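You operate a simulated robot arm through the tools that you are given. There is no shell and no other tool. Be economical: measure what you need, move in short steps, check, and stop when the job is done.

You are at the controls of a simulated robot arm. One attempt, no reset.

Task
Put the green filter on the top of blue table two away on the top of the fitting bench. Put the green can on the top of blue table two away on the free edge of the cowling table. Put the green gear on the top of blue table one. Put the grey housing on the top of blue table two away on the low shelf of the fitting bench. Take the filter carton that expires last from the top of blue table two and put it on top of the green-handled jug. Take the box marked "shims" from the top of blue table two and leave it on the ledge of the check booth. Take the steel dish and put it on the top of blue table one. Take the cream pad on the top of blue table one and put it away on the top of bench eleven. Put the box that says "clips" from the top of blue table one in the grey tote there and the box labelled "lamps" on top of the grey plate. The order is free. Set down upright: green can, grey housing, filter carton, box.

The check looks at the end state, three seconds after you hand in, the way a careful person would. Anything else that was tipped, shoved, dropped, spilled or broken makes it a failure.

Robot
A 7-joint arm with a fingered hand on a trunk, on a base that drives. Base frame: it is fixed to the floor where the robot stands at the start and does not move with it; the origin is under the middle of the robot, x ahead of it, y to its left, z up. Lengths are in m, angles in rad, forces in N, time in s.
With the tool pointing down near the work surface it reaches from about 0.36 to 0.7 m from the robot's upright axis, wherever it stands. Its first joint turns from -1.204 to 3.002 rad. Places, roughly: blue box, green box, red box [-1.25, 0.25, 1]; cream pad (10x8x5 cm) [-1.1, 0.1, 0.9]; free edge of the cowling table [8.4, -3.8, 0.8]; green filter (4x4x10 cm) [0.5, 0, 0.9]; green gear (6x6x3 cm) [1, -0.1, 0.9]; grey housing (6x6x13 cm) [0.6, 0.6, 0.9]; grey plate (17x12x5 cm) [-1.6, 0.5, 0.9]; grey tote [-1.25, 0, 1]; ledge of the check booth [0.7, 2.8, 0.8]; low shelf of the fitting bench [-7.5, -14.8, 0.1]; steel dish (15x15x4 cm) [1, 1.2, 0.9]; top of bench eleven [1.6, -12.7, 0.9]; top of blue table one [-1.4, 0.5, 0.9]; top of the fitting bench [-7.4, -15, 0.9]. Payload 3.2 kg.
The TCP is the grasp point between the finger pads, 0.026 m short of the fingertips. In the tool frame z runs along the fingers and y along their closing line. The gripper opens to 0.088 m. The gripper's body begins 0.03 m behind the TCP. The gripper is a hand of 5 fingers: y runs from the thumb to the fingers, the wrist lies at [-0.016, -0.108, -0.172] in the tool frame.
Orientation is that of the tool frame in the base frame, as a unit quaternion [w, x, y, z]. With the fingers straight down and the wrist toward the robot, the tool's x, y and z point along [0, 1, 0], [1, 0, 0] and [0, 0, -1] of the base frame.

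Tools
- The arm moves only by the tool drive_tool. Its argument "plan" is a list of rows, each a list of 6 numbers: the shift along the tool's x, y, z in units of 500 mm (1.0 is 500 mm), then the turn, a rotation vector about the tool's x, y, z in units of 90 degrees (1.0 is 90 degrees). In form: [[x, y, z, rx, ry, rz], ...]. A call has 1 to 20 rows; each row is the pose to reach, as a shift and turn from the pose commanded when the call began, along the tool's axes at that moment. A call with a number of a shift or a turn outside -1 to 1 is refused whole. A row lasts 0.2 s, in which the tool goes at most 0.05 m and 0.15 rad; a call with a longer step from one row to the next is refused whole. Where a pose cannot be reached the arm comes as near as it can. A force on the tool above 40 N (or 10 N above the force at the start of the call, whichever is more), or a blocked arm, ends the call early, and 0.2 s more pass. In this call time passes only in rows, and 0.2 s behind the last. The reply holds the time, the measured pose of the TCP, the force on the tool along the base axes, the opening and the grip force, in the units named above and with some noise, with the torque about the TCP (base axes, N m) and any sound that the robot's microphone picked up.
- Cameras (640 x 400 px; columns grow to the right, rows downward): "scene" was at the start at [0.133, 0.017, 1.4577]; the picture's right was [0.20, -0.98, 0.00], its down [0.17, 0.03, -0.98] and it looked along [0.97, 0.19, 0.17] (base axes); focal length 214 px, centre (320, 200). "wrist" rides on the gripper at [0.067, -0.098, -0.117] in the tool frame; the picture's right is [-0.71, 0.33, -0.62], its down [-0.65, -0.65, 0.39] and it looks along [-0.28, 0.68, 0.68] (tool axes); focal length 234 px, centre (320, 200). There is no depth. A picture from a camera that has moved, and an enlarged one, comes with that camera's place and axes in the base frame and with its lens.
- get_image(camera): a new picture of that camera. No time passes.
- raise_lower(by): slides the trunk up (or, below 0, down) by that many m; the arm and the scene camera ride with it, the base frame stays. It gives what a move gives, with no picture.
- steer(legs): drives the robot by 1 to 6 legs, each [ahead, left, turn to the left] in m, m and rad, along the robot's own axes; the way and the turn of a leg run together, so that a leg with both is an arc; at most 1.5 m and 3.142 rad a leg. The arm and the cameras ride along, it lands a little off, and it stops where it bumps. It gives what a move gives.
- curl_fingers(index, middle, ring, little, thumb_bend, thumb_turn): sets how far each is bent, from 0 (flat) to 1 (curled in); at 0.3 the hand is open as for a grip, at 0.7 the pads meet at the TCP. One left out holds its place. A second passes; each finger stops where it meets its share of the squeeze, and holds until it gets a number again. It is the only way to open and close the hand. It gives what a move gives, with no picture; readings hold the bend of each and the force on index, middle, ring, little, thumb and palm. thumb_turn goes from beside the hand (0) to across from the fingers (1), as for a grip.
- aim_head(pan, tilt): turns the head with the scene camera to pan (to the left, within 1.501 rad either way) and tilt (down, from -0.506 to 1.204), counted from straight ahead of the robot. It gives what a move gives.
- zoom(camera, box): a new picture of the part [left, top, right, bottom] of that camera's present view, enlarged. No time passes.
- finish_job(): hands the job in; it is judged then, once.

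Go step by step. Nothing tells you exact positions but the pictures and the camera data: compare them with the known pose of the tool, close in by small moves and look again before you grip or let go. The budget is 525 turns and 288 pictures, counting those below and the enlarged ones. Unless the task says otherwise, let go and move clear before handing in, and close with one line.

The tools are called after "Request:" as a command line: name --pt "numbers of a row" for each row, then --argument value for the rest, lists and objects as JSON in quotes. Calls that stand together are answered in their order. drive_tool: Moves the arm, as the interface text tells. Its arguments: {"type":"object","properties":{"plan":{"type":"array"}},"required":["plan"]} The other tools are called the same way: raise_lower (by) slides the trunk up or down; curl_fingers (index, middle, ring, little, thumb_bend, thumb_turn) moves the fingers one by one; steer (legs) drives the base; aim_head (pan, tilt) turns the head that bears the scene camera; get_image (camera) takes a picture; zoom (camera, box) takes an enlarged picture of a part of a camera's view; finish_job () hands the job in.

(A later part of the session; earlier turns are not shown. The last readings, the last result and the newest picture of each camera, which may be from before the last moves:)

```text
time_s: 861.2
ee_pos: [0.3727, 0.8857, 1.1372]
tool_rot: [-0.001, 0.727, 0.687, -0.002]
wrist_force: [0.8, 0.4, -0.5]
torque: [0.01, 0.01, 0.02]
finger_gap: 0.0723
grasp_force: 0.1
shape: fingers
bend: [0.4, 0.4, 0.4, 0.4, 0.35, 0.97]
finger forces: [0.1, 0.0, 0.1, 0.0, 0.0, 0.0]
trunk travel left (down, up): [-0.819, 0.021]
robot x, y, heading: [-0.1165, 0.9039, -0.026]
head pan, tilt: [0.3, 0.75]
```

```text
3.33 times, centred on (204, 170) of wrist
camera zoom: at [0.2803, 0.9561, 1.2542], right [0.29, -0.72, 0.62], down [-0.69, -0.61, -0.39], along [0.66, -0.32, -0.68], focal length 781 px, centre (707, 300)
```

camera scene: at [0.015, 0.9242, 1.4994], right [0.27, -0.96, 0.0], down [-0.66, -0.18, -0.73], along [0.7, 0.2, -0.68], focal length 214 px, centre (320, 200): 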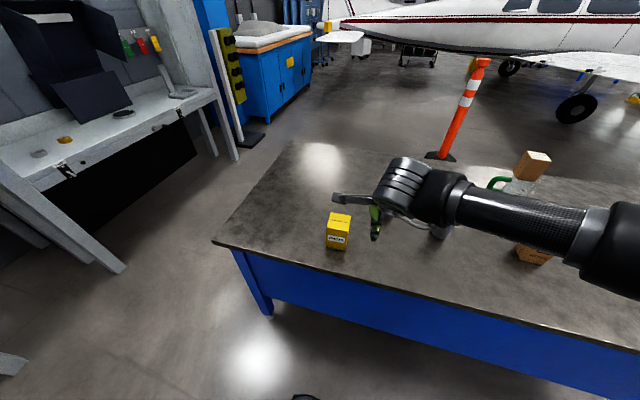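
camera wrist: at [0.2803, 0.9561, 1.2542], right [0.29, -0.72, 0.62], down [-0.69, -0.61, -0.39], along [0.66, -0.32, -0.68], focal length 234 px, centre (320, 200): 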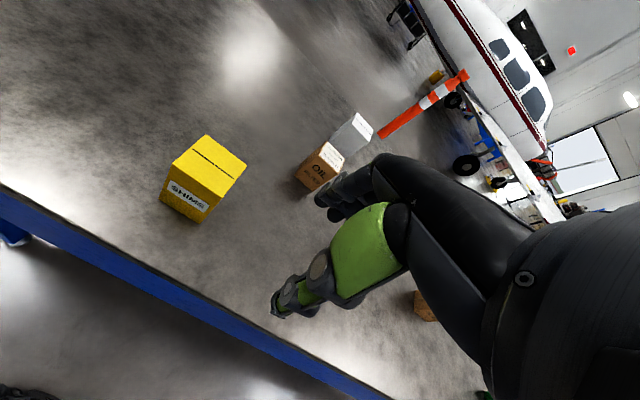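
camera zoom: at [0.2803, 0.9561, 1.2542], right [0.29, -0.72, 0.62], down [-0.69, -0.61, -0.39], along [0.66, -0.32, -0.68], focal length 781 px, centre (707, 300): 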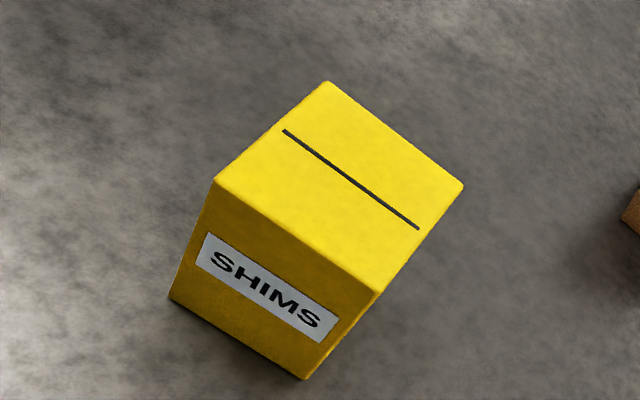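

SHIMS box centre (0.481, 0.989). Grasping as with the other boxes.

Request:
curl_fingers --index 0.18 --middle 0.2 --ring 0.25 --little 0.3 --thumb_bend 0.18

Request:
drive_tool --pt "0.06 0.06 0 0 0 0" --pt "0.12 0.12 0 0 0 0" --pt "0.18 0.18 0 0 0 0" --pt "0.219 0.216 0.04 0 0 0" --pt "0.219 0.216 0.12 0 0 0" --pt "0.219 0.216 0.2 0 0 0" --pt "0.219 0.216 0.27 0 0 0" --pt "0.219 0.216 0.32 0 0 0" --pt "0.219 0.216 0.36 0 0 0" --pt "0.219 0.216 0.382 0 0 0"

Request:
curl_fingers --index 0.7 --middle 0.7 --ring 0.7 --little 0.5 --thumb_bend 0.7

Request:
get_image --camera "wrist"

```text
time_s: 862.2
ee_pos: [0.3736, 0.8856, 1.1385]
tool_rot: [-0.001, 0.727, 0.687, -0.001]
wrist_force: [-1.4, -0.3, 0.5]
torque: [0.02, 0.01, 0.01]
finger_gap: 0.1079
grasp_force: 0.1
shape: fingers
bend: [0.18, 0.2, 0.25, 0.3, 0.19, 0.97]
finger forces: [0.0, 0.0, 0.1, 0.0, 0.0, 0.0]
trunk travel left (down, up): [-0.819, 0.021]
robot x, y, heading: [-0.118, 0.9015, -0.032]
head pan, tilt: [0.3, 0.75]
```

```text
time_s: 864.4
ee_pos: [0.4876, 0.9901, 0.9467]
tool_rot: [0.0, 0.725, 0.688, 0.0]
wrist_force: [0.5, 1.0, 4.0]
torque: [-0.05, 0.08, -0.01]
finger_gap: 0.1082
grasp_force: 1.7
shape: fingers
bend: [0.18, 0.2, 0.25, 0.3, 0.18, 0.97]
finger forces: [0.0, 0.1, 1.1, 0.0, 2.5, 0.0]
trunk travel left (down, up): [-0.819, 0.021]
robot x, y, heading: [-0.1156, 0.9056, -0.026]
head pan, tilt: [0.3, 0.75]
```

```text
time_s: 865.4
ee_pos: [0.4875, 0.9885, 0.947]
tool_rot: [0.001, 0.727, 0.686, 0.001]
wrist_force: [4.2, -1.6, 12.4]
torque: [-0.11, -0.45, 0.05]
finger_gap: 0.0936
grasp_force: 53.1
shape: fingers
bend: [0.36, 0.5, 0.63, 0.5, 0.24, 0.92]
finger forces: [26.3, 9.4, 19.6, 0.0, 51.1, 0.0]
trunk travel left (down, up): [-0.819, 0.021]
robot x, y, heading: [-0.1131, 0.8988, -0.024]
head pan, tilt: [0.3, 0.75]
```

```text
82 pictures are left
camera wrist: at [0.3937, 1.0591, 1.0644], right [0.29, -0.73, 0.62], down [-0.69, -0.61, -0.39], along [0.66, -0.32, -0.68], focal length 234 px, centre (320, 200)
```

wrist: 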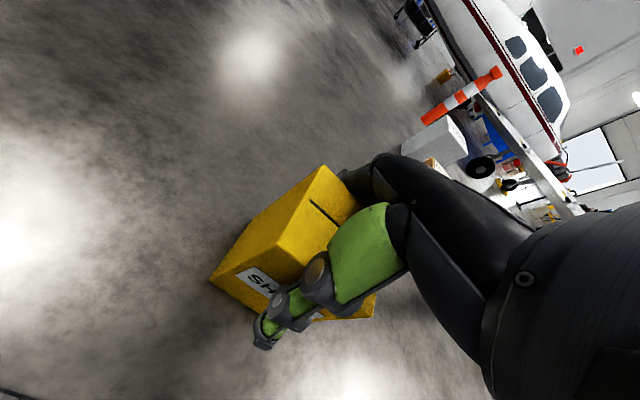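

Gripped. Lifting and driving to the check booth.

Request:
drive_tool --pt "0 0 -0.06 0 0 0" --pt "0 0 -0.14 0 0 0" --pt "0 0 -0.23 0 0 0" --pt "0 0 -0.32 0 0 0" --pt "0 -0.06 -0.38 0 0 0" --pt "0 -0.12 -0.42 0 0 0"

Request:
steer --legs '[[-0.3, 0, 0.024], [0, 1.03, 0], [1.05, 0, 0], [0, 0, 1.57]]'

Request:
aim_head --pan 0.2 --tilt 0.5

Request:
get_image --camera "scene"

```text
time_s: 866.8
ee_pos: [0.4268, 0.9915, 1.1575]
tool_rot: [-0.001, 0.727, 0.687, -0.001]
wrist_force: [-0.8, -0.6, -1.3]
torque: [-0.03, -0.03, 0.02]
finger_gap: 0.093
grasp_force: 48.8
shape: fingers
bend: [0.37, 0.51, 0.63, 0.5, 0.24, 0.92]
finger forces: [22.4, 8.7, 16.0, 0.0, 50.0, 0.0]
trunk travel left (down, up): [-0.819, 0.021]
robot x, y, heading: [-0.1144, 0.9036, -0.03]
head pan, tilt: [0.3, 0.75]
```

```text
time_s: 882.5
ee_pos: [0.5832, 2.4317, 1.1565]
tool_rot: [0.0, 0.038, 0.999, -0.001]
wrist_force: [-0.8, -0.3, -2.2]
torque: [0.02, -0.01, 0.02]
finger_gap: 0.0925
grasp_force: 46.7
shape: fingers
bend: [0.37, 0.51, 0.63, 0.5, 0.24, 0.92]
finger forces: [21.4, 8.4, 15.0, 0.0, 47.6, 0.0]
trunk travel left (down, up): [-0.819, 0.021]
robot x, y, heading: [0.6634, 1.8872, 1.52]
head pan, tilt: [0.3, 0.75]
```

```text
time_s: 883.3
ee_pos: [0.5838, 2.4325, 1.1555]
tool_rot: [0.0, 0.038, 0.999, -0.001]
wrist_force: [0.2, 0.6, -1.1]
torque: [0.02, 0.0, 0.01]
finger_gap: 0.092
grasp_force: 46.5
shape: fingers
bend: [0.37, 0.51, 0.63, 0.5, 0.24, 0.92]
finger forces: [21.3, 8.4, 15.0, 0.0, 47.7, 0.1]
trunk travel left (down, up): [-0.819, 0.021]
robot x, y, heading: [0.6615, 1.8876, 1.526]
head pan, tilt: [0.201, 0.499]
```

```text
81 pictures are left
camera scene: at [0.6495, 2.0284, 1.5212], right [0.99, 0.15, 0.0], down [0.07, -0.47, -0.88], along [-0.14, 0.87, -0.48], focal length 214 px, centre (320, 200)
```

scene: 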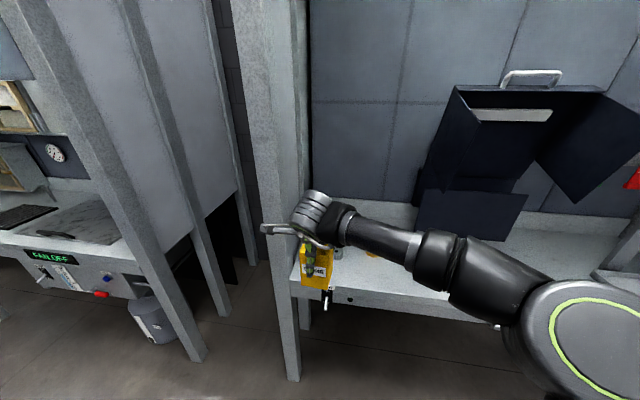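

Request:
zoom --camera "scene" --box '[280, 180, 560, 340]'

Request:
get_image --camera "wrist"

```text
2.29 times, centred on (420, 260) of scene
camera zoom: at [0.6495, 2.0284, 1.5212], right [0.99, 0.15, 0.0], down [0.07, -0.47, -0.88], along [-0.14, 0.87, -0.48], focal length 490 px, centre (91, 63)
```

zoom: 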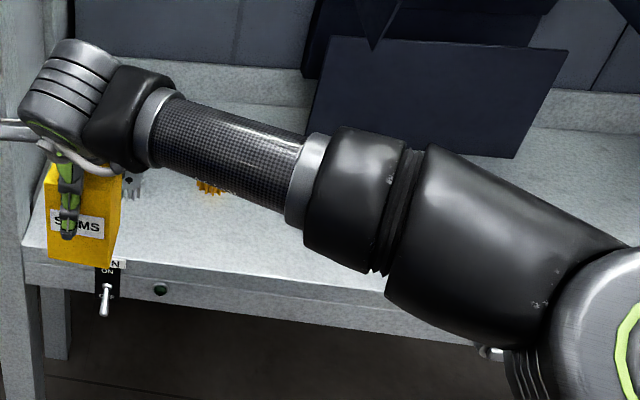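

```text
79 pictures are left
camera wrist: at [0.5093, 2.3398, 1.2727], right [0.73, 0.28, 0.62], down [0.6, -0.7, -0.39], along [0.33, 0.66, -0.68], focal length 234 px, centre (320, 200)
```

wrist: 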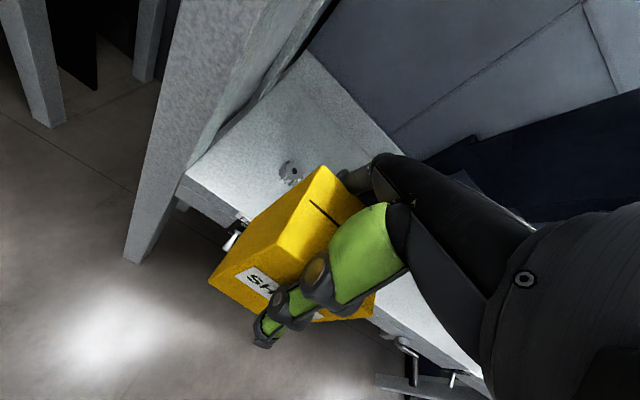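

Free spot on the ledge in front: about (0.70, 2.69). Advancing 0.23 m.

Request:
steer --legs '[[0.23, -0.04, 0.045]]'

```text
time_s: 885.0
ee_pos: [0.6054, 2.6584, 1.1548]
tool_rot: [0.0, 0.016, 1.0, -0.001]
wrist_force: [0.0, 0.3, -1.8]
torque: [0.0, 0.0, 0.01]
finger_gap: 0.0922
grasp_force: 46.6
shape: fingers
bend: [0.37, 0.51, 0.63, 0.5, 0.24, 0.92]
finger forces: [21.5, 8.4, 15.1, 0.1, 47.8, 0.0]
trunk travel left (down, up): [-0.819, 0.021]
robot x, y, heading: [0.7046, 2.1148, 1.565]
head pan, tilt: [0.201, 0.499]
```

Request:
drive_tool --pt "-0.08 0.03 0 0 0 0" --pt "-0.15 0.06 0 0 0 0" --pt "-0.188 0.082 0.05 0 0 0" --pt "-0.188 0.082 0.14 0 0 0" --pt "-0.188 0.082 0.23 0 0 0" --pt "-0.188 0.082 0.32 0 0 0" --pt "-0.188 0.082 0.4 0 0 0" --pt "-0.188 0.082 0.44 0 0 0"

Request:
get_image --camera "wrist"

Request:
get_image --camera "scene"

```text
time_s: 886.8
ee_pos: [0.7057, 2.6965, 0.9383]
tool_rot: [0.0, 0.017, 1.0, -0.001]
wrist_force: [0.0, -0.1, -0.4]
torque: [-0.02, -0.02, 0.02]
finger_gap: 0.0915
grasp_force: 45.5
shape: fingers
bend: [0.37, 0.52, 0.63, 0.5, 0.24, 0.92]
finger forces: [21.5, 8.3, 14.5, 0.0, 46.6, 0.0]
trunk travel left (down, up): [-0.819, 0.021]
robot x, y, heading: [0.7076, 2.1161, 1.564]
head pan, tilt: [0.201, 0.499]
```

```text
78 pictures are left
camera wrist: at [0.6356, 2.6012, 1.056], right [0.72, 0.31, 0.62], down [0.63, -0.68, -0.39], along [0.3, 0.67, -0.68], focal length 234 px, centre (320, 200)
```

wrist: 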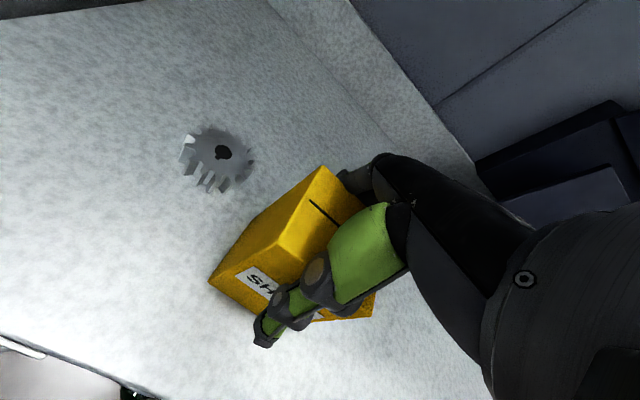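

```text
77 pictures are left
camera scene: at [0.689, 2.2573, 1.5213], right [0.98, 0.2, 0.0], down [0.09, -0.47, -0.88], along [-0.17, 0.86, -0.48], focal length 214 px, centre (320, 200)
```

scene: 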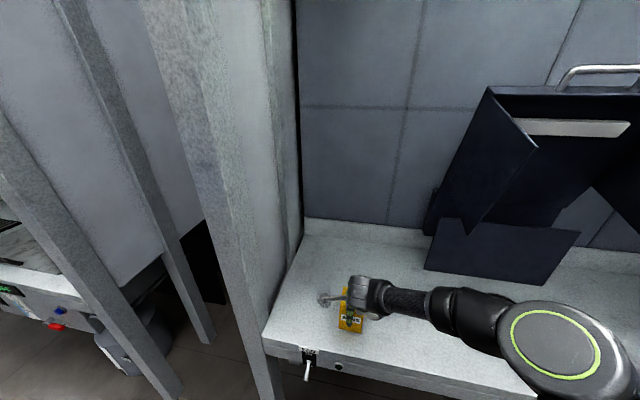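

Clear around the box. Lowering to the ledge.

Request:
drive_tool --pt "0 0 0.04 0 0 0" --pt "0 0 0.07 0 0 0" --pt "0 0 0.085 0 0 0" --pt "0 0 0.095 0 0 0"

```text
time_s: 887.3
ee_pos: [0.7039, 2.7018, 0.9369]
tool_rot: [-0.006, 0.018, 1.0, 0.017]
wrist_force: [1.5, -7.7, 24.9]
torque: [-0.42, -0.07, 0.04]
finger_gap: 0.0912
grasp_force: 51.9
shape: fingers
bend: [0.38, 0.52, 0.64, 0.5, 0.23, 0.92]
finger forces: [21.5, 8.1, 14.8, 0.0, 59.1, 0.0]
trunk travel left (down, up): [-0.819, 0.021]
robot x, y, heading: [0.7083, 2.1187, 1.569]
head pan, tilt: [0.201, 0.499]
stopped in row 2: the force on the tool passed its limit (the readings are from after the stop); the commanded pose is now the measured one
```

Contact earlier than expected. Relieving and inspecting.

Request:
drive_tool --pt "0 0 -0.008 0 0 0"

Request:
zoom --camera "scene" --box '[290, 250, 430, 370]'

Request:
zoom --camera "wrist" --box '[160, 120, 420, 360]'

```text
time_s: 887.7
ee_pos: [0.7041, 2.7018, 0.9375]
tool_rot: [-0.004, 0.018, 1.0, 0.014]
wrist_force: [-2.3, 0.9, 15.5]
torque: [0.03, -0.08, -0.02]
finger_gap: 0.0912
grasp_force: 51.2
shape: fingers
bend: [0.38, 0.52, 0.63, 0.5, 0.23, 0.92]
finger forces: [23.8, 9.3, 16.0, 0.0, 51.6, 0.0]
trunk travel left (down, up): [-0.819, 0.021]
robot x, y, heading: [0.7055, 2.1149, 1.567]
head pan, tilt: [0.201, 0.499]
```

```text
3.33 times, centred on (360, 310) of scene
camera zoom: at [0.6886, 2.2537, 1.5216], right [0.98, 0.2, 0.0], down [0.09, -0.47, -0.88], along [-0.17, 0.86, -0.48], focal length 715 px, centre (187, -167)
```

zoom: 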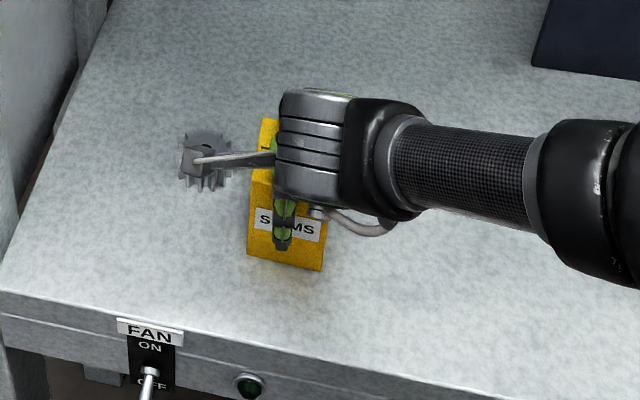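

```text
1.67 times, centred on (290, 240) of wrist
camera zoom: at [0.6344, 2.6023, 1.0527], right [0.72, 0.29, 0.63], down [0.62, -0.67, -0.41], along [0.3, 0.69, -0.66], focal length 390 px, centre (370, 133)
```

zoom: 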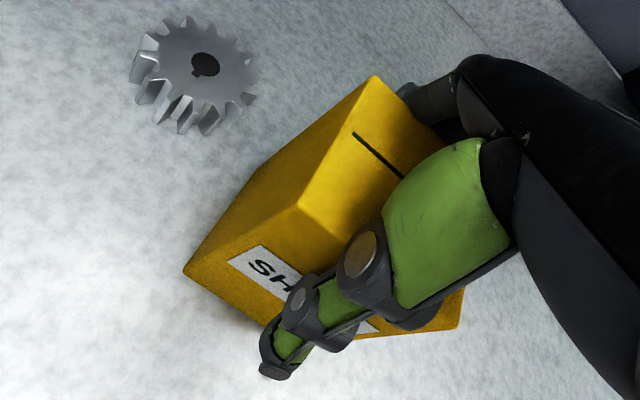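

A gold gear should lie just behind the box's right corner, so I'll move the box to a visibly clear spot further right and nearer the edge: (0.83, 2.66).

Request:
drive_tool --pt "0 0 -0.06 0 0 0" --pt "0 -0.04 -0.14 0 0 0" --pt "-0.08 -0.08 -0.14 0 0 0" --pt "-0.16 -0.08 -0.14 0 0 0" --pt "-0.25 -0.08 -0.14 0 0 0"

Request:
zoom --camera "scene" --box '[290, 250, 450, 370]'

Request:
get_image --camera "wrist"

```text
time_s: 888.9
ee_pos: [0.8308, 2.6585, 1.0026]
tool_rot: [-0.005, 0.018, 1.0, 0.01]
wrist_force: [-0.1, -0.5, -1.4]
torque: [0.0, 0.02, 0.01]
finger_gap: 0.0907
grasp_force: 46.6
shape: fingers
bend: [0.38, 0.52, 0.63, 0.5, 0.23, 0.92]
finger forces: [22.4, 8.4, 14.3, 0.0, 47.9, 0.0]
trunk travel left (down, up): [-0.819, 0.021]
robot x, y, heading: [0.7051, 2.1168, 1.569]
head pan, tilt: [0.201, 0.499]
```

```text
3.33 times, centred on (370, 310) of scene
camera zoom: at [0.6917, 2.2561, 1.5214], right [0.98, 0.2, 0.0], down [0.09, -0.47, -0.88], along [-0.17, 0.86, -0.48], focal length 715 px, centre (153, -167)
```

zoom: 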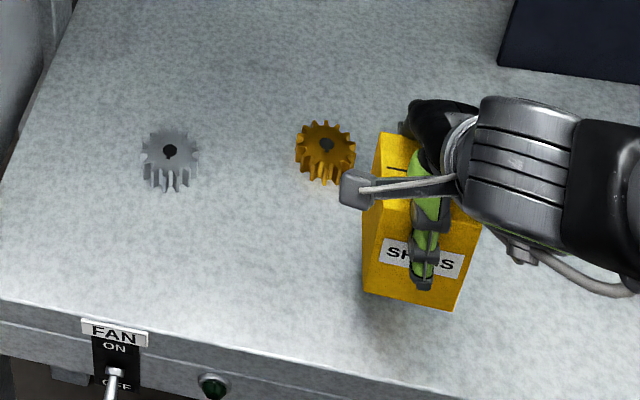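

```text
73 pictures are left
camera wrist: at [0.7622, 2.5586, 1.1184], right [0.72, 0.29, 0.62], down [0.62, -0.67, -0.41], along [0.3, 0.68, -0.67], focal length 234 px, centre (320, 200)
```

wrist: 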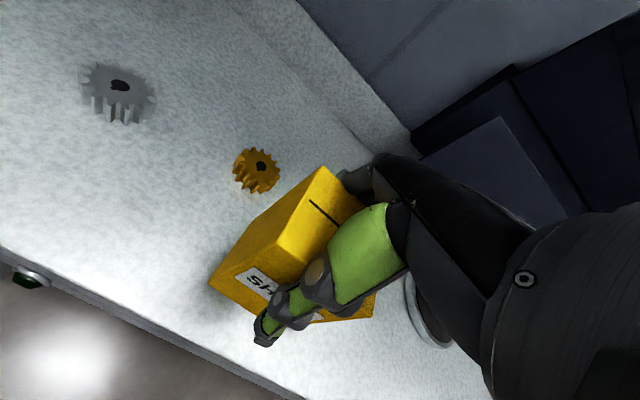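

Both gears are undisturbed. Lowering at the new clear spot.

Request:
drive_tool --pt "0 0 0.06 0 0 0" --pt "0 0 0.1 0 0 0" --pt "0 0 0.118 0 0 0"

```text
time_s: 889.7
ee_pos: [0.8282, 2.659, 0.9444]
tool_rot: [-0.004, 0.017, 1.0, 0.011]
wrist_force: [0.3, 0.0, -1.5]
torque: [0.0, -0.03, -0.03]
finger_gap: 0.0907
grasp_force: 45.9
shape: fingers
bend: [0.38, 0.52, 0.63, 0.5, 0.24, 0.92]
finger forces: [22.6, 8.5, 14.0, 0.1, 47.7, 0.0]
trunk travel left (down, up): [-0.819, 0.021]
robot x, y, heading: [0.7047, 2.118, 1.571]
head pan, tilt: [0.201, 0.499]
```

Request:
drive_tool --pt "0 0 0.01 0 0 0" --pt "0 0 0.018 0 0 0"

```text
time_s: 890.3
ee_pos: [0.8273, 2.6591, 0.9394]
tool_rot: [-0.005, 0.018, 1.0, 0.013]
wrist_force: [0.9, 0.4, 5.8]
torque: [0.13, -0.06, -0.04]
finger_gap: 0.0907
grasp_force: 47.7
shape: fingers
bend: [0.38, 0.52, 0.63, 0.5, 0.24, 0.92]
finger forces: [23.7, 8.7, 14.3, 0.0, 49.1, 0.1]
trunk travel left (down, up): [-0.819, 0.021]
robot x, y, heading: [0.7061, 2.1171, 1.568]
head pan, tilt: [0.201, 0.499]
```

Same contact height, so it is the ledge surface. Releasing.

Request:
curl_fingers --index 0.18 --middle 0.2 --ring 0.25 --little 0.3 --thumb_bend 0.15

Request:
drive_tool --pt "0 0 -0.05 0 0 0" --pt "0 0 -0.13 0 0 0" --pt "0 0 -0.22 0 0 0" --pt "0 0 -0.31 0 0 0" --pt "0 -0.07 -0.37 0 0 0" --pt "0 -0.15 -0.4 0 0 0"

Request:
get_image --camera "wrist"

```text
time_s: 891.3
ee_pos: [0.8267, 2.6572, 0.9378]
tool_rot: [-0.004, 0.018, 1.0, 0.012]
wrist_force: [-2.3, -1.7, 5.7]
torque: [-0.22, 0.0, -0.08]
finger_gap: 0.1085
grasp_force: 2.6
shape: fingers
bend: [0.18, 0.2, 0.25, 0.3, 0.15, 0.96]
finger forces: [0.1, 0.0, 0.0, 0.0, 5.4, 0.0]
trunk travel left (down, up): [-0.819, 0.021]
robot x, y, heading: [0.7063, 2.1155, 1.566]
head pan, tilt: [0.201, 0.499]
```

```text
time_s: 892.7
ee_pos: [0.8301, 2.5743, 1.1358]
tool_rot: [-0.004, 0.018, 1.0, 0.013]
wrist_force: [-0.2, -0.4, 0.3]
torque: [0.0, -0.01, 0.0]
finger_gap: 0.1085
grasp_force: 0.1
shape: fingers
bend: [0.18, 0.2, 0.25, 0.3, 0.15, 0.97]
finger forces: [0.1, 0.0, 0.1, 0.0, 0.0, 0.0]
trunk travel left (down, up): [-0.819, 0.021]
robot x, y, heading: [0.7039, 2.1189, 1.57]
head pan, tilt: [0.201, 0.499]
```

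```text
72 pictures are left
camera wrist: at [0.7613, 2.4762, 1.2514], right [0.72, 0.29, 0.62], down [0.62, -0.67, -0.41], along [0.3, 0.69, -0.66], focal length 234 px, centre (320, 200)
```

wrist: 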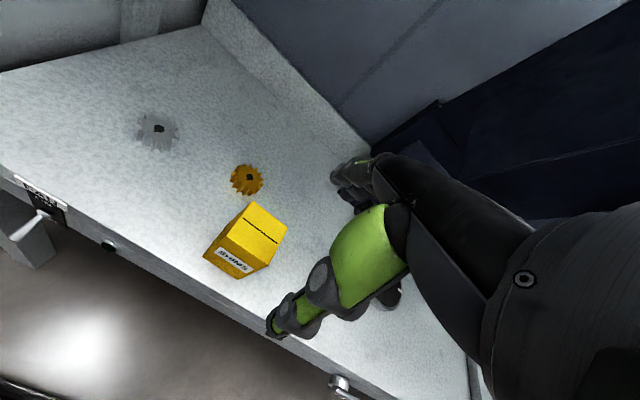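

SHIMS stands on the ledge. Next the grey housing: driving back between the tables, facing east.

Request:
steer --legs '[[-0.17, 0, 0], [0, 0, -1.57], [-1.08, 0, 0], [0, -1.3, 0]]'

```text
time_s: 909.4
ee_pos: [0.077, 0.5478, 1.1348]
tool_rot: [0.005, 0.709, 0.705, 0.011]
wrist_force: [0.9, 0.3, -0.4]
torque: [0.03, -0.02, 0.04]
finger_gap: 0.1081
grasp_force: 0.1
shape: fingers
bend: [0.18, 0.2, 0.25, 0.3, 0.15, 0.97]
finger forces: [0.0, 0.1, 0.0, 0.0, 0.0, 0.1]
trunk travel left (down, up): [-0.819, 0.021]
robot x, y, heading: [-0.3875, 0.6557, 0.025]
head pan, tilt: [0.201, 0.499]
```

Rotating the hand to horizontal as before (fingers forward, thumb left).

Request:
drive_tool --pt "-0.01 0.01 0 -0.055 0.055 0.055" --pt "-0.02 0.02 0 -0.11 0.11 0.11" --pt "-0.03 0.03 0 -0.165 0.165 0.165" --pt "-0.04 0.04 0 -0.22 0.22 0.22" --pt "-0.05 0.05 0 -0.275 0.275 0.275" --pt "-0.06 0.06 0 -0.33 0.33 0.33" --pt "-0.07 0.07 0 -0.385 0.385 0.385" --pt "-0.08 0.08 0 -0.44 0.44 0.44" --pt "-0.09 0.09 0 -0.495 0.495 0.495" --pt "-0.1 0.1 0 -0.55 0.55 0.55" --pt "-0.1 0.11 0 -0.605 0.605 0.605" --pt "-0.1 0.12 0 -0.66 0.66 0.66" --pt "-0.1 0.13 0 -0.715 0.715 0.715" --pt "-0.1 0.14 0 -0.77 0.77 0.77"

Request:
aim_head --pan 0.15 --tilt 0.5

Request:
get_image --camera "scene"

```text
time_s: 912.4
ee_pos: [0.147, 0.4965, 1.1378]
tool_rot: [-0.002, 0.698, -0.006, 0.716]
wrist_force: [-0.4, 0.1, 0.2]
torque: [-0.02, 0.01, -0.01]
finger_gap: 0.1085
grasp_force: 0.1
shape: fingers
bend: [0.18, 0.2, 0.25, 0.3, 0.15, 0.97]
finger forces: [0.0, 0.0, 0.0, 0.0, 0.0, 0.0]
trunk travel left (down, up): [-0.819, 0.021]
robot x, y, heading: [-0.3871, 0.6544, 0.028]
head pan, tilt: [0.201, 0.499]
```

```text
time_s: 913.0
ee_pos: [0.1451, 0.4959, 1.1376]
tool_rot: [-0.002, 0.699, -0.005, 0.715]
wrist_force: [0.1, 0.2, -0.4]
torque: [0.0, -0.01, -0.02]
finger_gap: 0.1084
grasp_force: 0.0
shape: fingers
bend: [0.18, 0.2, 0.25, 0.3, 0.15, 0.97]
finger forces: [0.0, 0.0, 0.0, 0.0, 0.0, 0.1]
trunk travel left (down, up): [-0.819, 0.021]
robot x, y, heading: [-0.3836, 0.6544, 0.027]
head pan, tilt: [0.15, 0.499]
```

```text
71 pictures are left
camera scene: at [-0.2468, 0.6723, 1.5213], right [0.18, -0.98, 0.0], down [-0.47, -0.08, -0.88], along [0.86, 0.15, -0.48], focal length 214 px, centre (320, 200)
```

scene: 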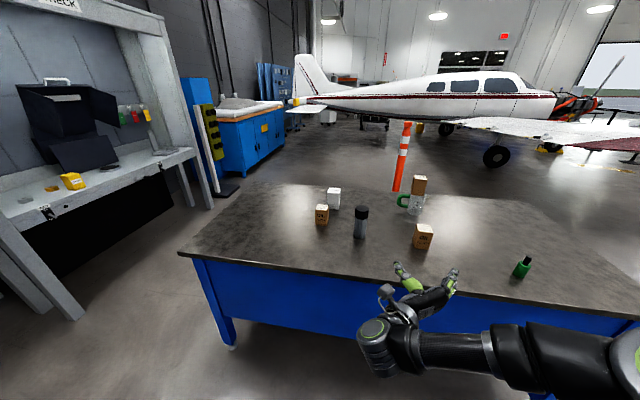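

Request:
zoom --camera "scene" --box '[310, 180, 454, 270]'

```text
4.44 times, centred on (382, 225) of scene
camera zoom: at [-0.2468, 0.6723, 1.5213], right [0.18, -0.98, 0.0], down [-0.47, -0.08, -0.88], along [0.86, 0.15, -0.48], focal length 953 px, centre (44, 89)
```

zoom: 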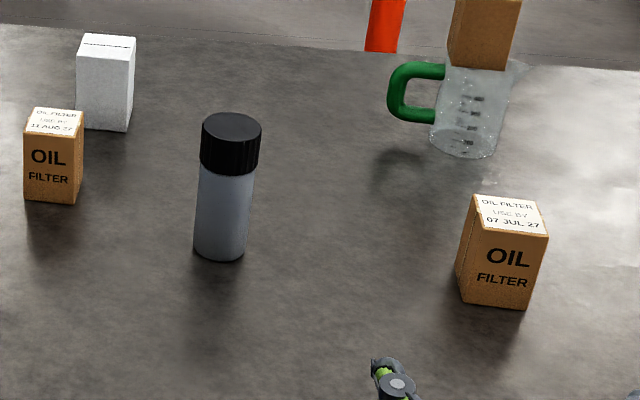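

Housing axis ≈ (0.618, 0.627). Lowering the trunk and driving in short of it.

Request:
raise_lower --by -0.195

Request:
steer --legs '[[0.02, 0.12, -0.027], [0.33, 0, 0]]'

Request:
aim_head --pan 0.0 --tilt 0.7

Request:
get_image --camera "scene"

Request:
get_image --camera "wrist"

```text
time_s: 915.2
ee_pos: [0.1468, 0.4969, 0.9415]
tool_rot: [-0.001, 0.699, -0.005, 0.715]
wrist_force: [-0.1, -0.5, -0.3]
torque: [-0.02, 0.02, -0.02]
finger_gap: 0.1083
grasp_force: 0.1
shape: fingers
bend: [0.18, 0.2, 0.25, 0.3, 0.15, 0.97]
finger forces: [0.0, 0.0, 0.0, 0.0, 0.0, 0.1]
trunk travel left (down, up): [-0.624, 0.216]
robot x, y, heading: [-0.39, 0.6525, 0.027]
head pan, tilt: [0.15, 0.499]
```

```text
time_s: 918.2
ee_pos: [0.491, 0.5966, 0.9415]
tool_rot: [0.012, 0.699, -0.017, 0.715]
wrist_force: [0.6, -0.7, 0.1]
torque: [0.0, 0.0, -0.02]
finger_gap: 0.1084
grasp_force: 0.1
shape: fingers
bend: [0.18, 0.2, 0.25, 0.3, 0.15, 0.97]
finger forces: [0.1, 0.0, 0.0, 0.0, 0.0, 0.0]
trunk travel left (down, up): [-0.624, 0.216]
robot x, y, heading: [-0.0347, 0.7741, -0.012]
head pan, tilt: [0.15, 0.499]
```

```text
time_s: 918.9
ee_pos: [0.4906, 0.5967, 0.9412]
tool_rot: [0.012, 0.698, -0.018, 0.716]
wrist_force: [0.6, 0.1, 0.8]
torque: [-0.02, 0.0, 0.02]
finger_gap: 0.1079
grasp_force: 0.0
shape: fingers
bend: [0.18, 0.2, 0.25, 0.3, 0.15, 0.97]
finger forces: [0.0, 0.1, 0.0, 0.0, 0.0, 0.0]
trunk travel left (down, up): [-0.624, 0.216]
robot x, y, heading: [-0.0335, 0.7763, -0.01]
head pan, tilt: [0.0, 0.7]
```

```text
69 pictures are left
camera scene: at [0.0994, 0.7733, 1.3087], right [-0.01, -1.0, 0.0], down [-0.64, 0.01, -0.77], along [0.77, -0.01, -0.64], focal length 214 px, centre (320, 200)
```

scene: 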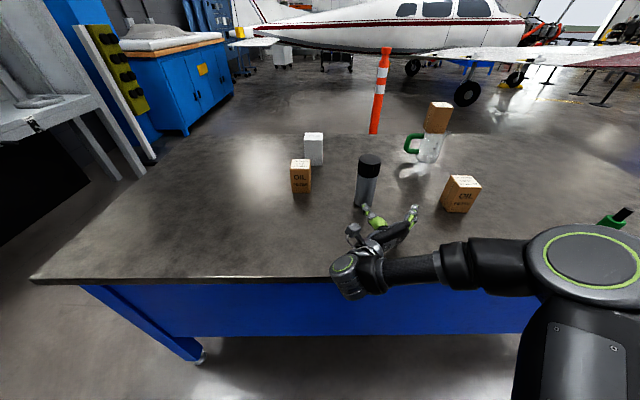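

```text
68 pictures are left
camera wrist: at [0.3762, 0.6971, 1.0068], right [-0.62, -0.3, -0.72], down [0.43, 0.64, -0.63], along [0.65, -0.71, -0.27], focal length 234 px, centre (320, 200)
```

wrist: 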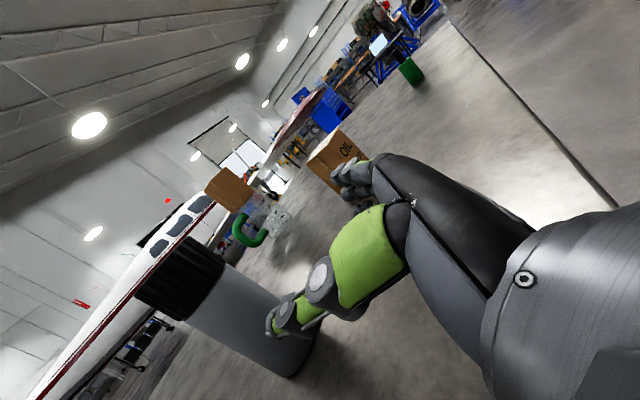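

Housing at (0.622, 0.628): I need to shift 3 cm left before advancing.

Request:
drive_tool --pt "0 -0.04 -0.02 0 0 0" --pt "0 -0.066 -0.02 0 0 0"

Request:
zoom --camera "scene" --box '[300, 140, 460, 260]'

Request:
get_image --camera "wrist"

```text
time_s: 919.5
ee_pos: [0.4822, 0.6312, 0.9435]
tool_rot: [0.012, 0.699, -0.018, 0.715]
wrist_force: [-0.3, -0.2, -0.1]
torque: [-0.01, -0.02, 0.01]
finger_gap: 0.1087
grasp_force: 0.1
shape: fingers
bend: [0.18, 0.2, 0.25, 0.3, 0.15, 0.97]
finger forces: [0.0, 0.0, 0.0, 0.0, 0.0, 0.0]
trunk travel left (down, up): [-0.624, 0.216]
robot x, y, heading: [-0.0392, 0.7738, -0.012]
head pan, tilt: [0.0, 0.7]
```

```text
3.33 times, centred on (380, 200) of scene
camera zoom: at [0.0996, 0.7732, 1.3086], right [-0.01, -1.0, 0.0], down [-0.64, 0.01, -0.76], along [0.76, -0.01, -0.64], focal length 715 px, centre (120, 200)
```

zoom: 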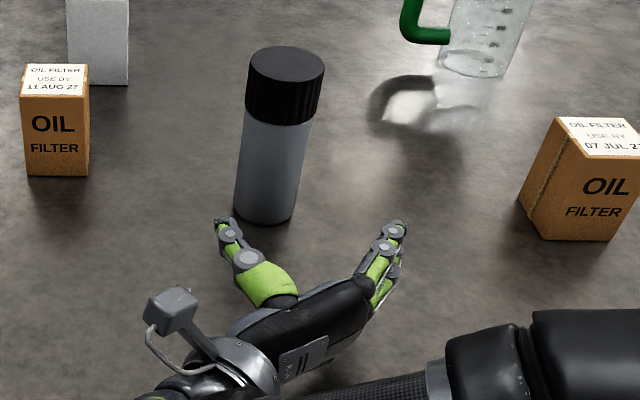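

```text
66 pictures are left
camera wrist: at [0.3685, 0.7307, 1.0073], right [-0.62, -0.3, -0.72], down [0.43, 0.64, -0.63], along [0.65, -0.71, -0.27], focal length 234 px, centre (320, 200)
```

wrist: 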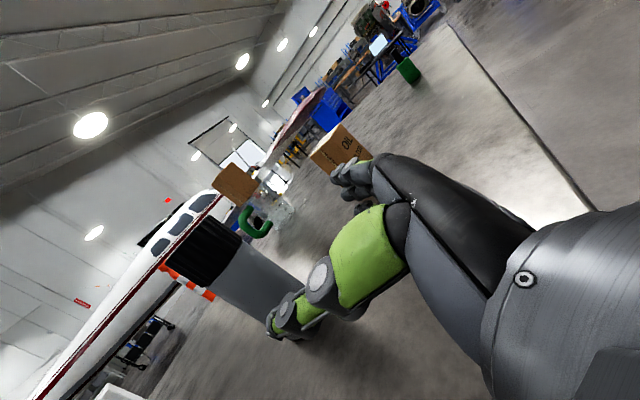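

Centred now. Advancing around the housing.

Request:
drive_tool --pt "0 0 0.07 0 0 0" --pt "0 0 0.13 0 0 0" --pt "0 0 0.19 0 0 0" --pt "0 0 0.24 0 0 0" --pt "0 0 0.276 0 0 0"

Request:
zoom --camera "scene" --box '[300, 130, 460, 250]'

```text
time_s: 920.7
ee_pos: [0.619, 0.6222, 0.9434]
tool_rot: [0.012, 0.699, -0.018, 0.715]
wrist_force: [0.5, 0.0, -0.3]
torque: [0.02, -0.03, -0.02]
finger_gap: 0.1084
grasp_force: 0.0
shape: fingers
bend: [0.18, 0.2, 0.25, 0.3, 0.15, 0.97]
finger forces: [0.0, 0.0, 0.1, 0.1, 0.0, 0.0]
trunk travel left (down, up): [-0.624, 0.216]
robot x, y, heading: [-0.0334, 0.7745, -0.013]
head pan, tilt: [0.0, 0.7]
```

```text
3.33 times, centred on (380, 190) of scene
camera zoom: at [0.0999, 0.7733, 1.3086], right [-0.01, -1.0, 0.0], down [-0.64, 0.01, -0.76], along [0.76, -0.01, -0.64], focal length 715 px, centre (120, 233)
```

zoom: 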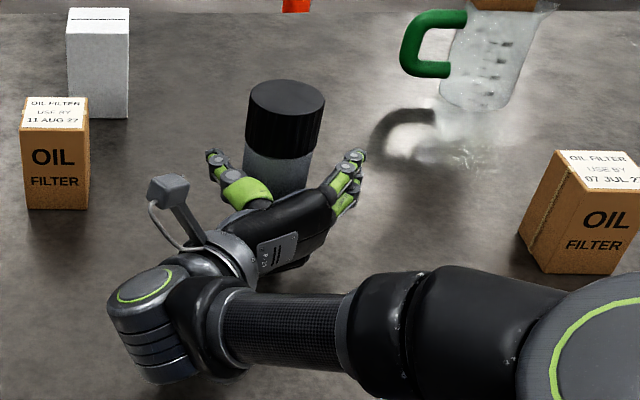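

Request:
curl_fingers --index 0.7 --middle 0.7 --ring 0.7 --little 0.7 --thumb_bend 0.7

Request:
zoom --camera "scene" --box '[300, 130, 460, 250]'

```text
time_s: 921.7
ee_pos: [0.6197, 0.6222, 0.9446]
tool_rot: [0.013, 0.699, -0.018, 0.715]
wrist_force: [0.5, -2.7, -0.1]
torque: [-0.26, 0.01, 0.0]
finger_gap: 0.0584
grasp_force: 35.9
shape: fingers
bend: [0.55, 0.63, 0.63, 0.64, 0.43, 0.92]
finger forces: [17.9, 5.1, 5.2, 8.8, 34.8, 0.0]
trunk travel left (down, up): [-0.624, 0.216]
robot x, y, heading: [-0.0368, 0.7754, -0.014]
head pan, tilt: [0.0, 0.7]
```

```text
3.33 times, centred on (380, 190) of scene
camera zoom: at [0.0996, 0.7728, 1.3086], right [-0.01, -1.0, 0.0], down [-0.64, 0.01, -0.76], along [0.76, -0.01, -0.64], focal length 715 px, centre (120, 233)
```

zoom: 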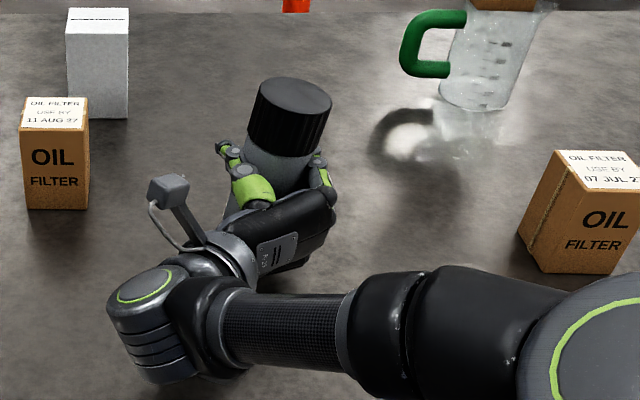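

Housing gripped firmly with a slight lean. Lifting, then backing out.

Request:
drive_tool --pt "0.05 0 0 0 0 0" --pt "0.12 0 0 0 0 0" --pt "0.2 0 -0.02 0 0 0" --pt "0.24 0 -0.09 0 0 0" --pt "0.26 0.0 -0.17 0 0 0"

Request:
steer --legs '[[-0.35, 0, 0], [0, -1.0, 0], [0, -1.0, 0], [0, 0, -1.57]]'

Request:
aim_head --pan -0.4 --tilt 0.15

Request:
get_image --camera "scene"

```text
time_s: 922.9
ee_pos: [0.5301, 0.628, 1.072]
tool_rot: [0.012, 0.699, -0.019, 0.715]
wrist_force: [0.1, -0.4, -4.1]
torque: [-0.08, -0.02, -0.01]
finger_gap: 0.0583
grasp_force: 35.6
shape: fingers
bend: [0.55, 0.64, 0.64, 0.64, 0.43, 0.92]
finger forces: [18.6, 5.2, 4.6, 7.7, 35.2, 0.1]
trunk travel left (down, up): [-0.624, 0.216]
robot x, y, heading: [-0.0385, 0.7734, -0.011]
head pan, tilt: [0.0, 0.7]
```

```text
time_s: 938.5
ee_pos: [-0.6502, -1.7614, 1.0701]
tool_rot: [0.527, 0.468, -0.52, 0.483]
wrist_force: [0.0, -0.1, -4.6]
torque: [-0.01, 0.05, -0.02]
finger_gap: 0.0585
grasp_force: 35.4
shape: fingers
bend: [0.55, 0.64, 0.64, 0.65, 0.43, 0.92]
finger forces: [18.8, 5.2, 4.5, 7.1, 34.6, 0.1]
trunk travel left (down, up): [-0.624, 0.216]
robot x, y, heading: [-0.4738, -1.2017, -1.633]
head pan, tilt: [0.0, 0.7]
```

```text
time_s: 939.5
ee_pos: [-0.6504, -1.7618, 1.0701]
tool_rot: [0.526, 0.469, -0.52, 0.483]
wrist_force: [0.2, 0.0, -5.5]
torque: [0.04, 0.08, 0.01]
finger_gap: 0.0583
grasp_force: 35.5
shape: fingers
bend: [0.55, 0.64, 0.64, 0.65, 0.43, 0.92]
finger forces: [18.8, 5.3, 4.5, 7.2, 34.6, 0.0]
trunk travel left (down, up): [-0.624, 0.216]
robot x, y, heading: [-0.4751, -1.2046, -1.636]
head pan, tilt: [-0.4, 0.15]
```

```text
63 pictures are left
camera scene: at [-0.518, -1.3354, 1.3585], right [-0.9, 0.45, 0.0], down [0.07, 0.14, -0.99], along [-0.44, -0.88, -0.15], focal length 214 px, centre (320, 200)
```

scene: 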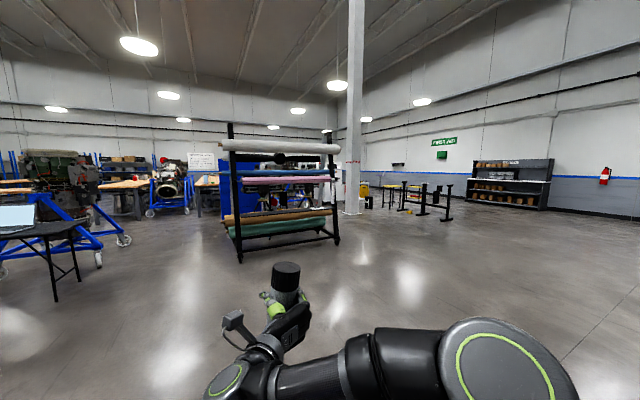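

Fitting bench lies far behind the rack; the west side floor (x ≈ -7) looks open. Driving WSW across the open floor.

Request:
steer --legs '[[0, 0, -1.08], [1.5, 0, 0], [1.5, 0, 0], [1.5, 0, 0], [1.5, 0, 0]]'

Request:
aim_head --pan 0.7 --tilt 0.15

Request:
get_image --camera "scene"

```text
time_s: 971.0
ee_pos: [-6.4171, -4.1536, 1.0695]
tool_rot: [0.688, 0.179, -0.677, 0.188]
wrist_force: [0.1, 0.5, -4.8]
torque: [0.07, 0.03, -0.02]
finger_gap: 0.0582
grasp_force: 34.5
shape: fingers
bend: [0.55, 0.64, 0.64, 0.65, 0.43, 0.92]
finger forces: [19.0, 5.3, 4.5, 6.9, 34.3, 0.0]
trunk travel left (down, up): [-0.624, 0.216]
robot x, y, heading: [-5.8592, -3.9696, -2.587]
head pan, tilt: [-0.4, 0.15]
```

```text
time_s: 972.3
ee_pos: [-6.4179, -4.1542, 1.0702]
tool_rot: [0.689, 0.179, -0.677, 0.189]
wrist_force: [0.2, 1.0, -4.5]
torque: [0.08, 0.06, 0.04]
finger_gap: 0.0583
grasp_force: 34.9
shape: fingers
bend: [0.55, 0.64, 0.64, 0.65, 0.43, 0.92]
finger forces: [19.1, 5.4, 4.5, 6.9, 34.4, 0.0]
trunk travel left (down, up): [-0.624, 0.216]
robot x, y, heading: [-5.8542, -3.972, -2.588]
head pan, tilt: [0.7, 0.15]
```

```text
62 pictures are left
camera scene: at [-5.9309, -4.0864, 1.3586], right [-0.95, 0.31, 0.0], down [0.05, 0.14, -0.99], along [-0.31, -0.94, -0.15], focal length 214 px, centre (320, 200)
```

scene: 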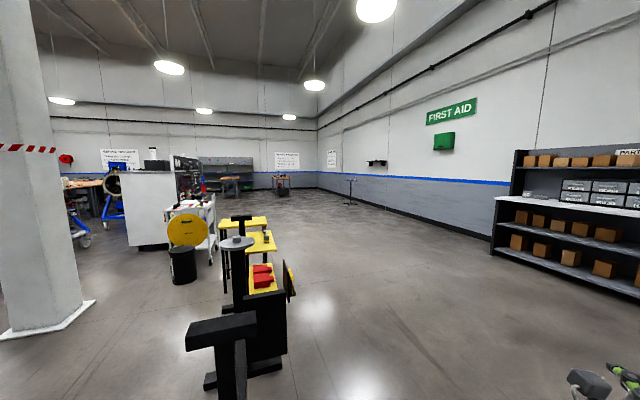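

Fitting bench visible far south at x ≈ -7.4. Skirting the black stands on their west side, then heading south.

Request:
steer --legs '[[0, 0, 0.06], [1.5, 0, 0], [0.3, 0, 0], [0, 0, 0.96], [1.5, 0, 0], [1.5, 0, 0]]'

Request:
aim_head --pan 0 --tilt 0.2

Request:
get_image --camera "scene"

```text
time_s: 998.3
ee_pos: [-7.4912, -8.5743, 1.0703]
tool_rot: [0.513, 0.482, -0.507, 0.497]
wrist_force: [0.5, 0.7, -5.0]
torque: [0.02, 0.06, 0.0]
finger_gap: 0.058
grasp_force: 34.9
shape: fingers
bend: [0.55, 0.64, 0.64, 0.65, 0.43, 0.92]
finger forces: [19.0, 5.5, 4.4, 6.6, 34.1, 0.0]
trunk travel left (down, up): [-0.624, 0.216]
robot x, y, heading: [-7.3452, -8.0067, -1.584]
head pan, tilt: [0.7, 0.15]
```

```text
time_s: 999.3
ee_pos: [-7.4911, -8.5739, 1.07]
tool_rot: [0.513, 0.483, -0.507, 0.497]
wrist_force: [1.0, -0.3, -5.2]
torque: [0.03, 0.07, 0.01]
finger_gap: 0.0581
grasp_force: 35.0
shape: fingers
bend: [0.55, 0.64, 0.64, 0.65, 0.43, 0.92]
finger forces: [19.1, 5.4, 4.5, 6.7, 34.3, 0.0]
trunk travel left (down, up): [-0.624, 0.216]
robot x, y, heading: [-7.3444, -8.0034, -1.582]
head pan, tilt: [0.0, 0.201]
```

```text
61 pictures are left
camera scene: at [-7.3465, -8.1483, 1.3539], right [-1.0, 0.01, 0.0], down [0.0, 0.2, -0.98], along [-0.01, -0.98, -0.2], focal length 214 px, centre (320, 200)
```

scene: 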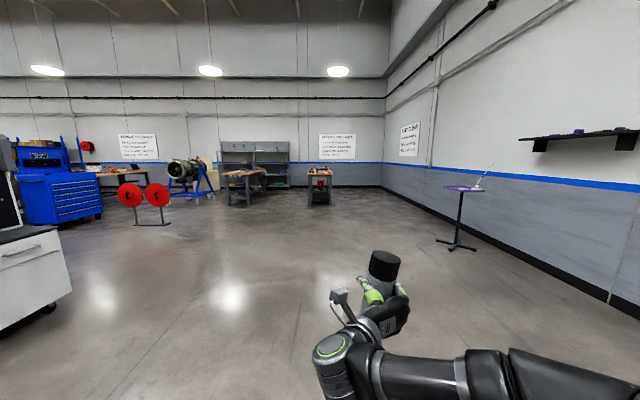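

Request:
steer --legs '[[1.5, 0, 0], [1.5, 0, 0], [1.4, 0, 0]]'

Request:
aim_head --pan 0 --tilt 0.35

Request:
get_image --camera "scene"

```text
time_s: 1020.4
ee_pos: [-7.5064, -12.9864, 1.0702]
tool_rot: [0.508, 0.488, -0.502, 0.502]
wrist_force: [0.3, 0.2, -6.2]
torque: [-0.02, 0.11, 0.0]
finger_gap: 0.0583
grasp_force: 35.1
shape: fingers
bend: [0.55, 0.64, 0.64, 0.65, 0.43, 0.92]
finger forces: [19.1, 5.3, 4.5, 6.7, 34.2, 0.1]
trunk travel left (down, up): [-0.624, 0.216]
robot x, y, heading: [-7.3732, -12.4174, -1.555]
head pan, tilt: [0.0, 0.201]
```

```text
time_s: 1021.1
ee_pos: [-7.5066, -12.9857, 1.0696]
tool_rot: [0.509, 0.488, -0.501, 0.502]
wrist_force: [0.4, 0.0, -3.7]
torque: [0.04, 0.09, 0.02]
finger_gap: 0.0583
grasp_force: 35.1
shape: fingers
bend: [0.55, 0.64, 0.64, 0.65, 0.43, 0.92]
finger forces: [19.1, 5.4, 4.6, 6.7, 34.3, 0.0]
trunk travel left (down, up): [-0.624, 0.216]
robot x, y, heading: [-7.3735, -12.414, -1.558]
head pan, tilt: [0.0, 0.351]
```

```text
60 pictures are left
camera scene: at [-7.3701, -12.5592, 1.3399], right [-1.0, -0.01, 0.0], down [0.0, 0.34, -0.94], along [0.01, -0.94, -0.34], focal length 214 px, centre (320, 200)
```

scene: 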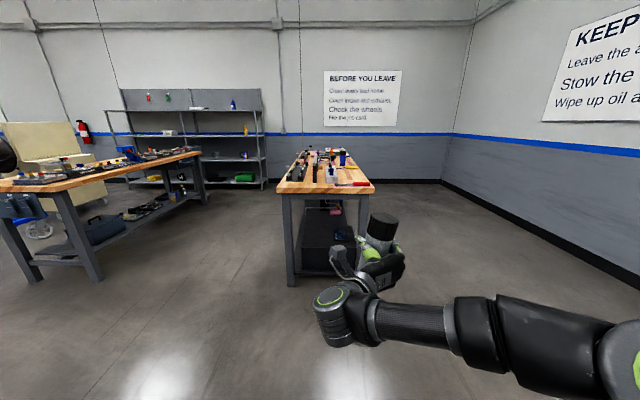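

Request:
zoom --camera "scene" --box '[260, 130, 420, 290]'

```text
2.50 times, centred on (340, 210) of scene
camera zoom: at [-7.3701, -12.5592, 1.3399], right [-1.0, -0.01, 0.0], down [0.0, 0.34, -0.94], along [0.01, -0.94, -0.34], focal length 536 px, centre (270, 175)
```

zoom: 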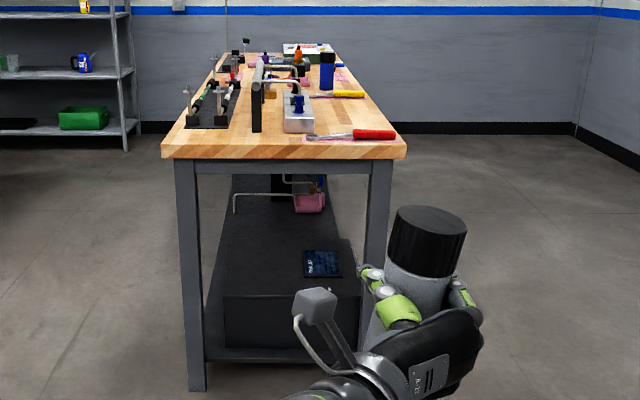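

The low shelf's near end is filled by a black box; I'll look from the west side.

Request:
steer --legs '[[0, -1.25, -0.015], [1.3, 0, 0], [1.1, 0, 0], [0, 0, 1.57]]'

Request:
aim_head --pan 0.1 --tilt 0.6

Request:
get_image --camera "scene"

```text
time_s: 1042.8
ee_pos: [-8.0658, -15.0315, 1.0703]
tool_rot: [0.025, 0.699, -0.03, 0.714]
wrist_force: [-0.4, 1.1, -5.1]
torque: [-0.06, 0.03, 0.0]
finger_gap: 0.0577
grasp_force: 34.8
shape: fingers
bend: [0.55, 0.64, 0.64, 0.65, 0.43, 0.92]
finger forces: [19.1, 5.4, 4.4, 6.4, 33.8, 0.0]
trunk travel left (down, up): [-0.624, 0.216]
robot x, y, heading: [-8.6306, -14.8627, -0.045]
head pan, tilt: [0.0, 0.351]
```

```text
time_s: 1043.5
ee_pos: [-8.0658, -15.0299, 1.0703]
tool_rot: [0.025, 0.699, -0.031, 0.714]
wrist_force: [-0.6, -0.9, -5.4]
torque: [-0.07, 0.02, 0.01]
finger_gap: 0.0578
grasp_force: 35.1
shape: fingers
bend: [0.55, 0.64, 0.64, 0.65, 0.43, 0.92]
finger forces: [19.1, 5.4, 4.4, 6.4, 34.0, 0.1]
trunk travel left (down, up): [-0.624, 0.216]
robot x, y, heading: [-8.6284, -14.8634, -0.046]
head pan, tilt: [0.099, 0.6]
```

```text
58 pictures are left
camera scene: at [-8.4889, -14.8615, 1.3172], right [0.05, -1.0, 0.0], down [-0.56, -0.03, -0.82], along [0.82, 0.04, -0.57], focal length 214 px, centre (320, 200)
```

scene: 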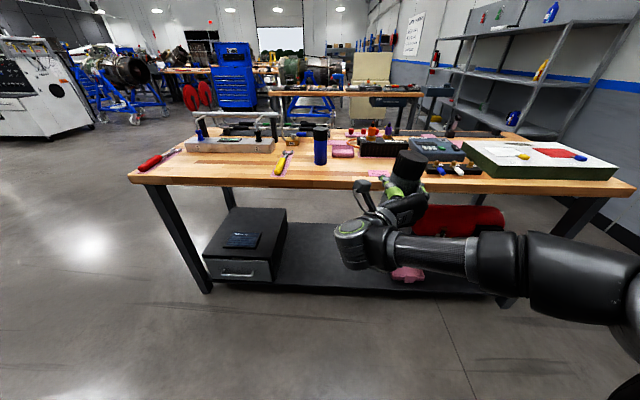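

Free spot on the low shelf at about (-7.52, -14.83), next to the black box. Lowering the trunk fully here, clear of the bench.

Request:
raise_lower --by -0.61

Request:
drive_tool --pt "-0.08 0 0 0 0 0" --pt "-0.16 0 0 0 0 0" --pt "-0.24 0 0 0 0 0" --pt "-0.32 0 0 0 0 0" --pt "-0.38 0 0 0 0 0"

Request:
get_image --camera "scene"

```text
refused: -0.61 is not a number from -0.4 to 0.4
```

```text
time_s: 1044.7
ee_pos: [-8.0622, -15.0283, 0.8802]
tool_rot: [0.025, 0.699, -0.031, 0.714]
wrist_force: [0.1, -0.7, -5.6]
torque: [-0.11, -0.01, 0.03]
finger_gap: 0.058
grasp_force: 35.0
shape: fingers
bend: [0.55, 0.64, 0.64, 0.65, 0.43, 0.92]
finger forces: [19.1, 5.4, 4.5, 6.6, 34.0, 0.1]
trunk travel left (down, up): [-0.624, 0.216]
robot x, y, heading: [-8.6305, -14.8628, -0.04]
head pan, tilt: [0.099, 0.6]
```

```text
57 pictures are left
camera scene: at [-8.4882, -14.8614, 1.3171], right [0.05, -1.0, 0.0], down [-0.57, -0.03, -0.82], along [0.82, 0.04, -0.57], focal length 214 px, centre (320, 200)
```

scene: 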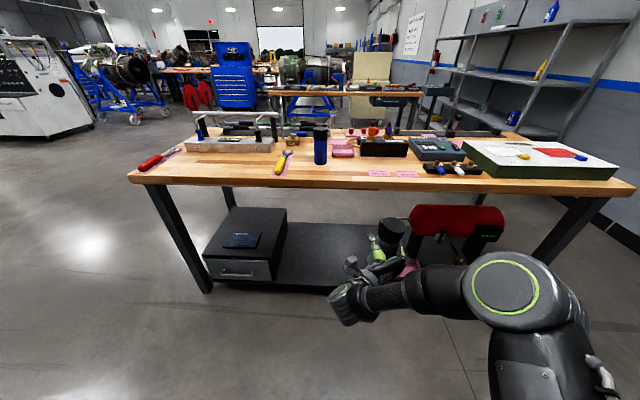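

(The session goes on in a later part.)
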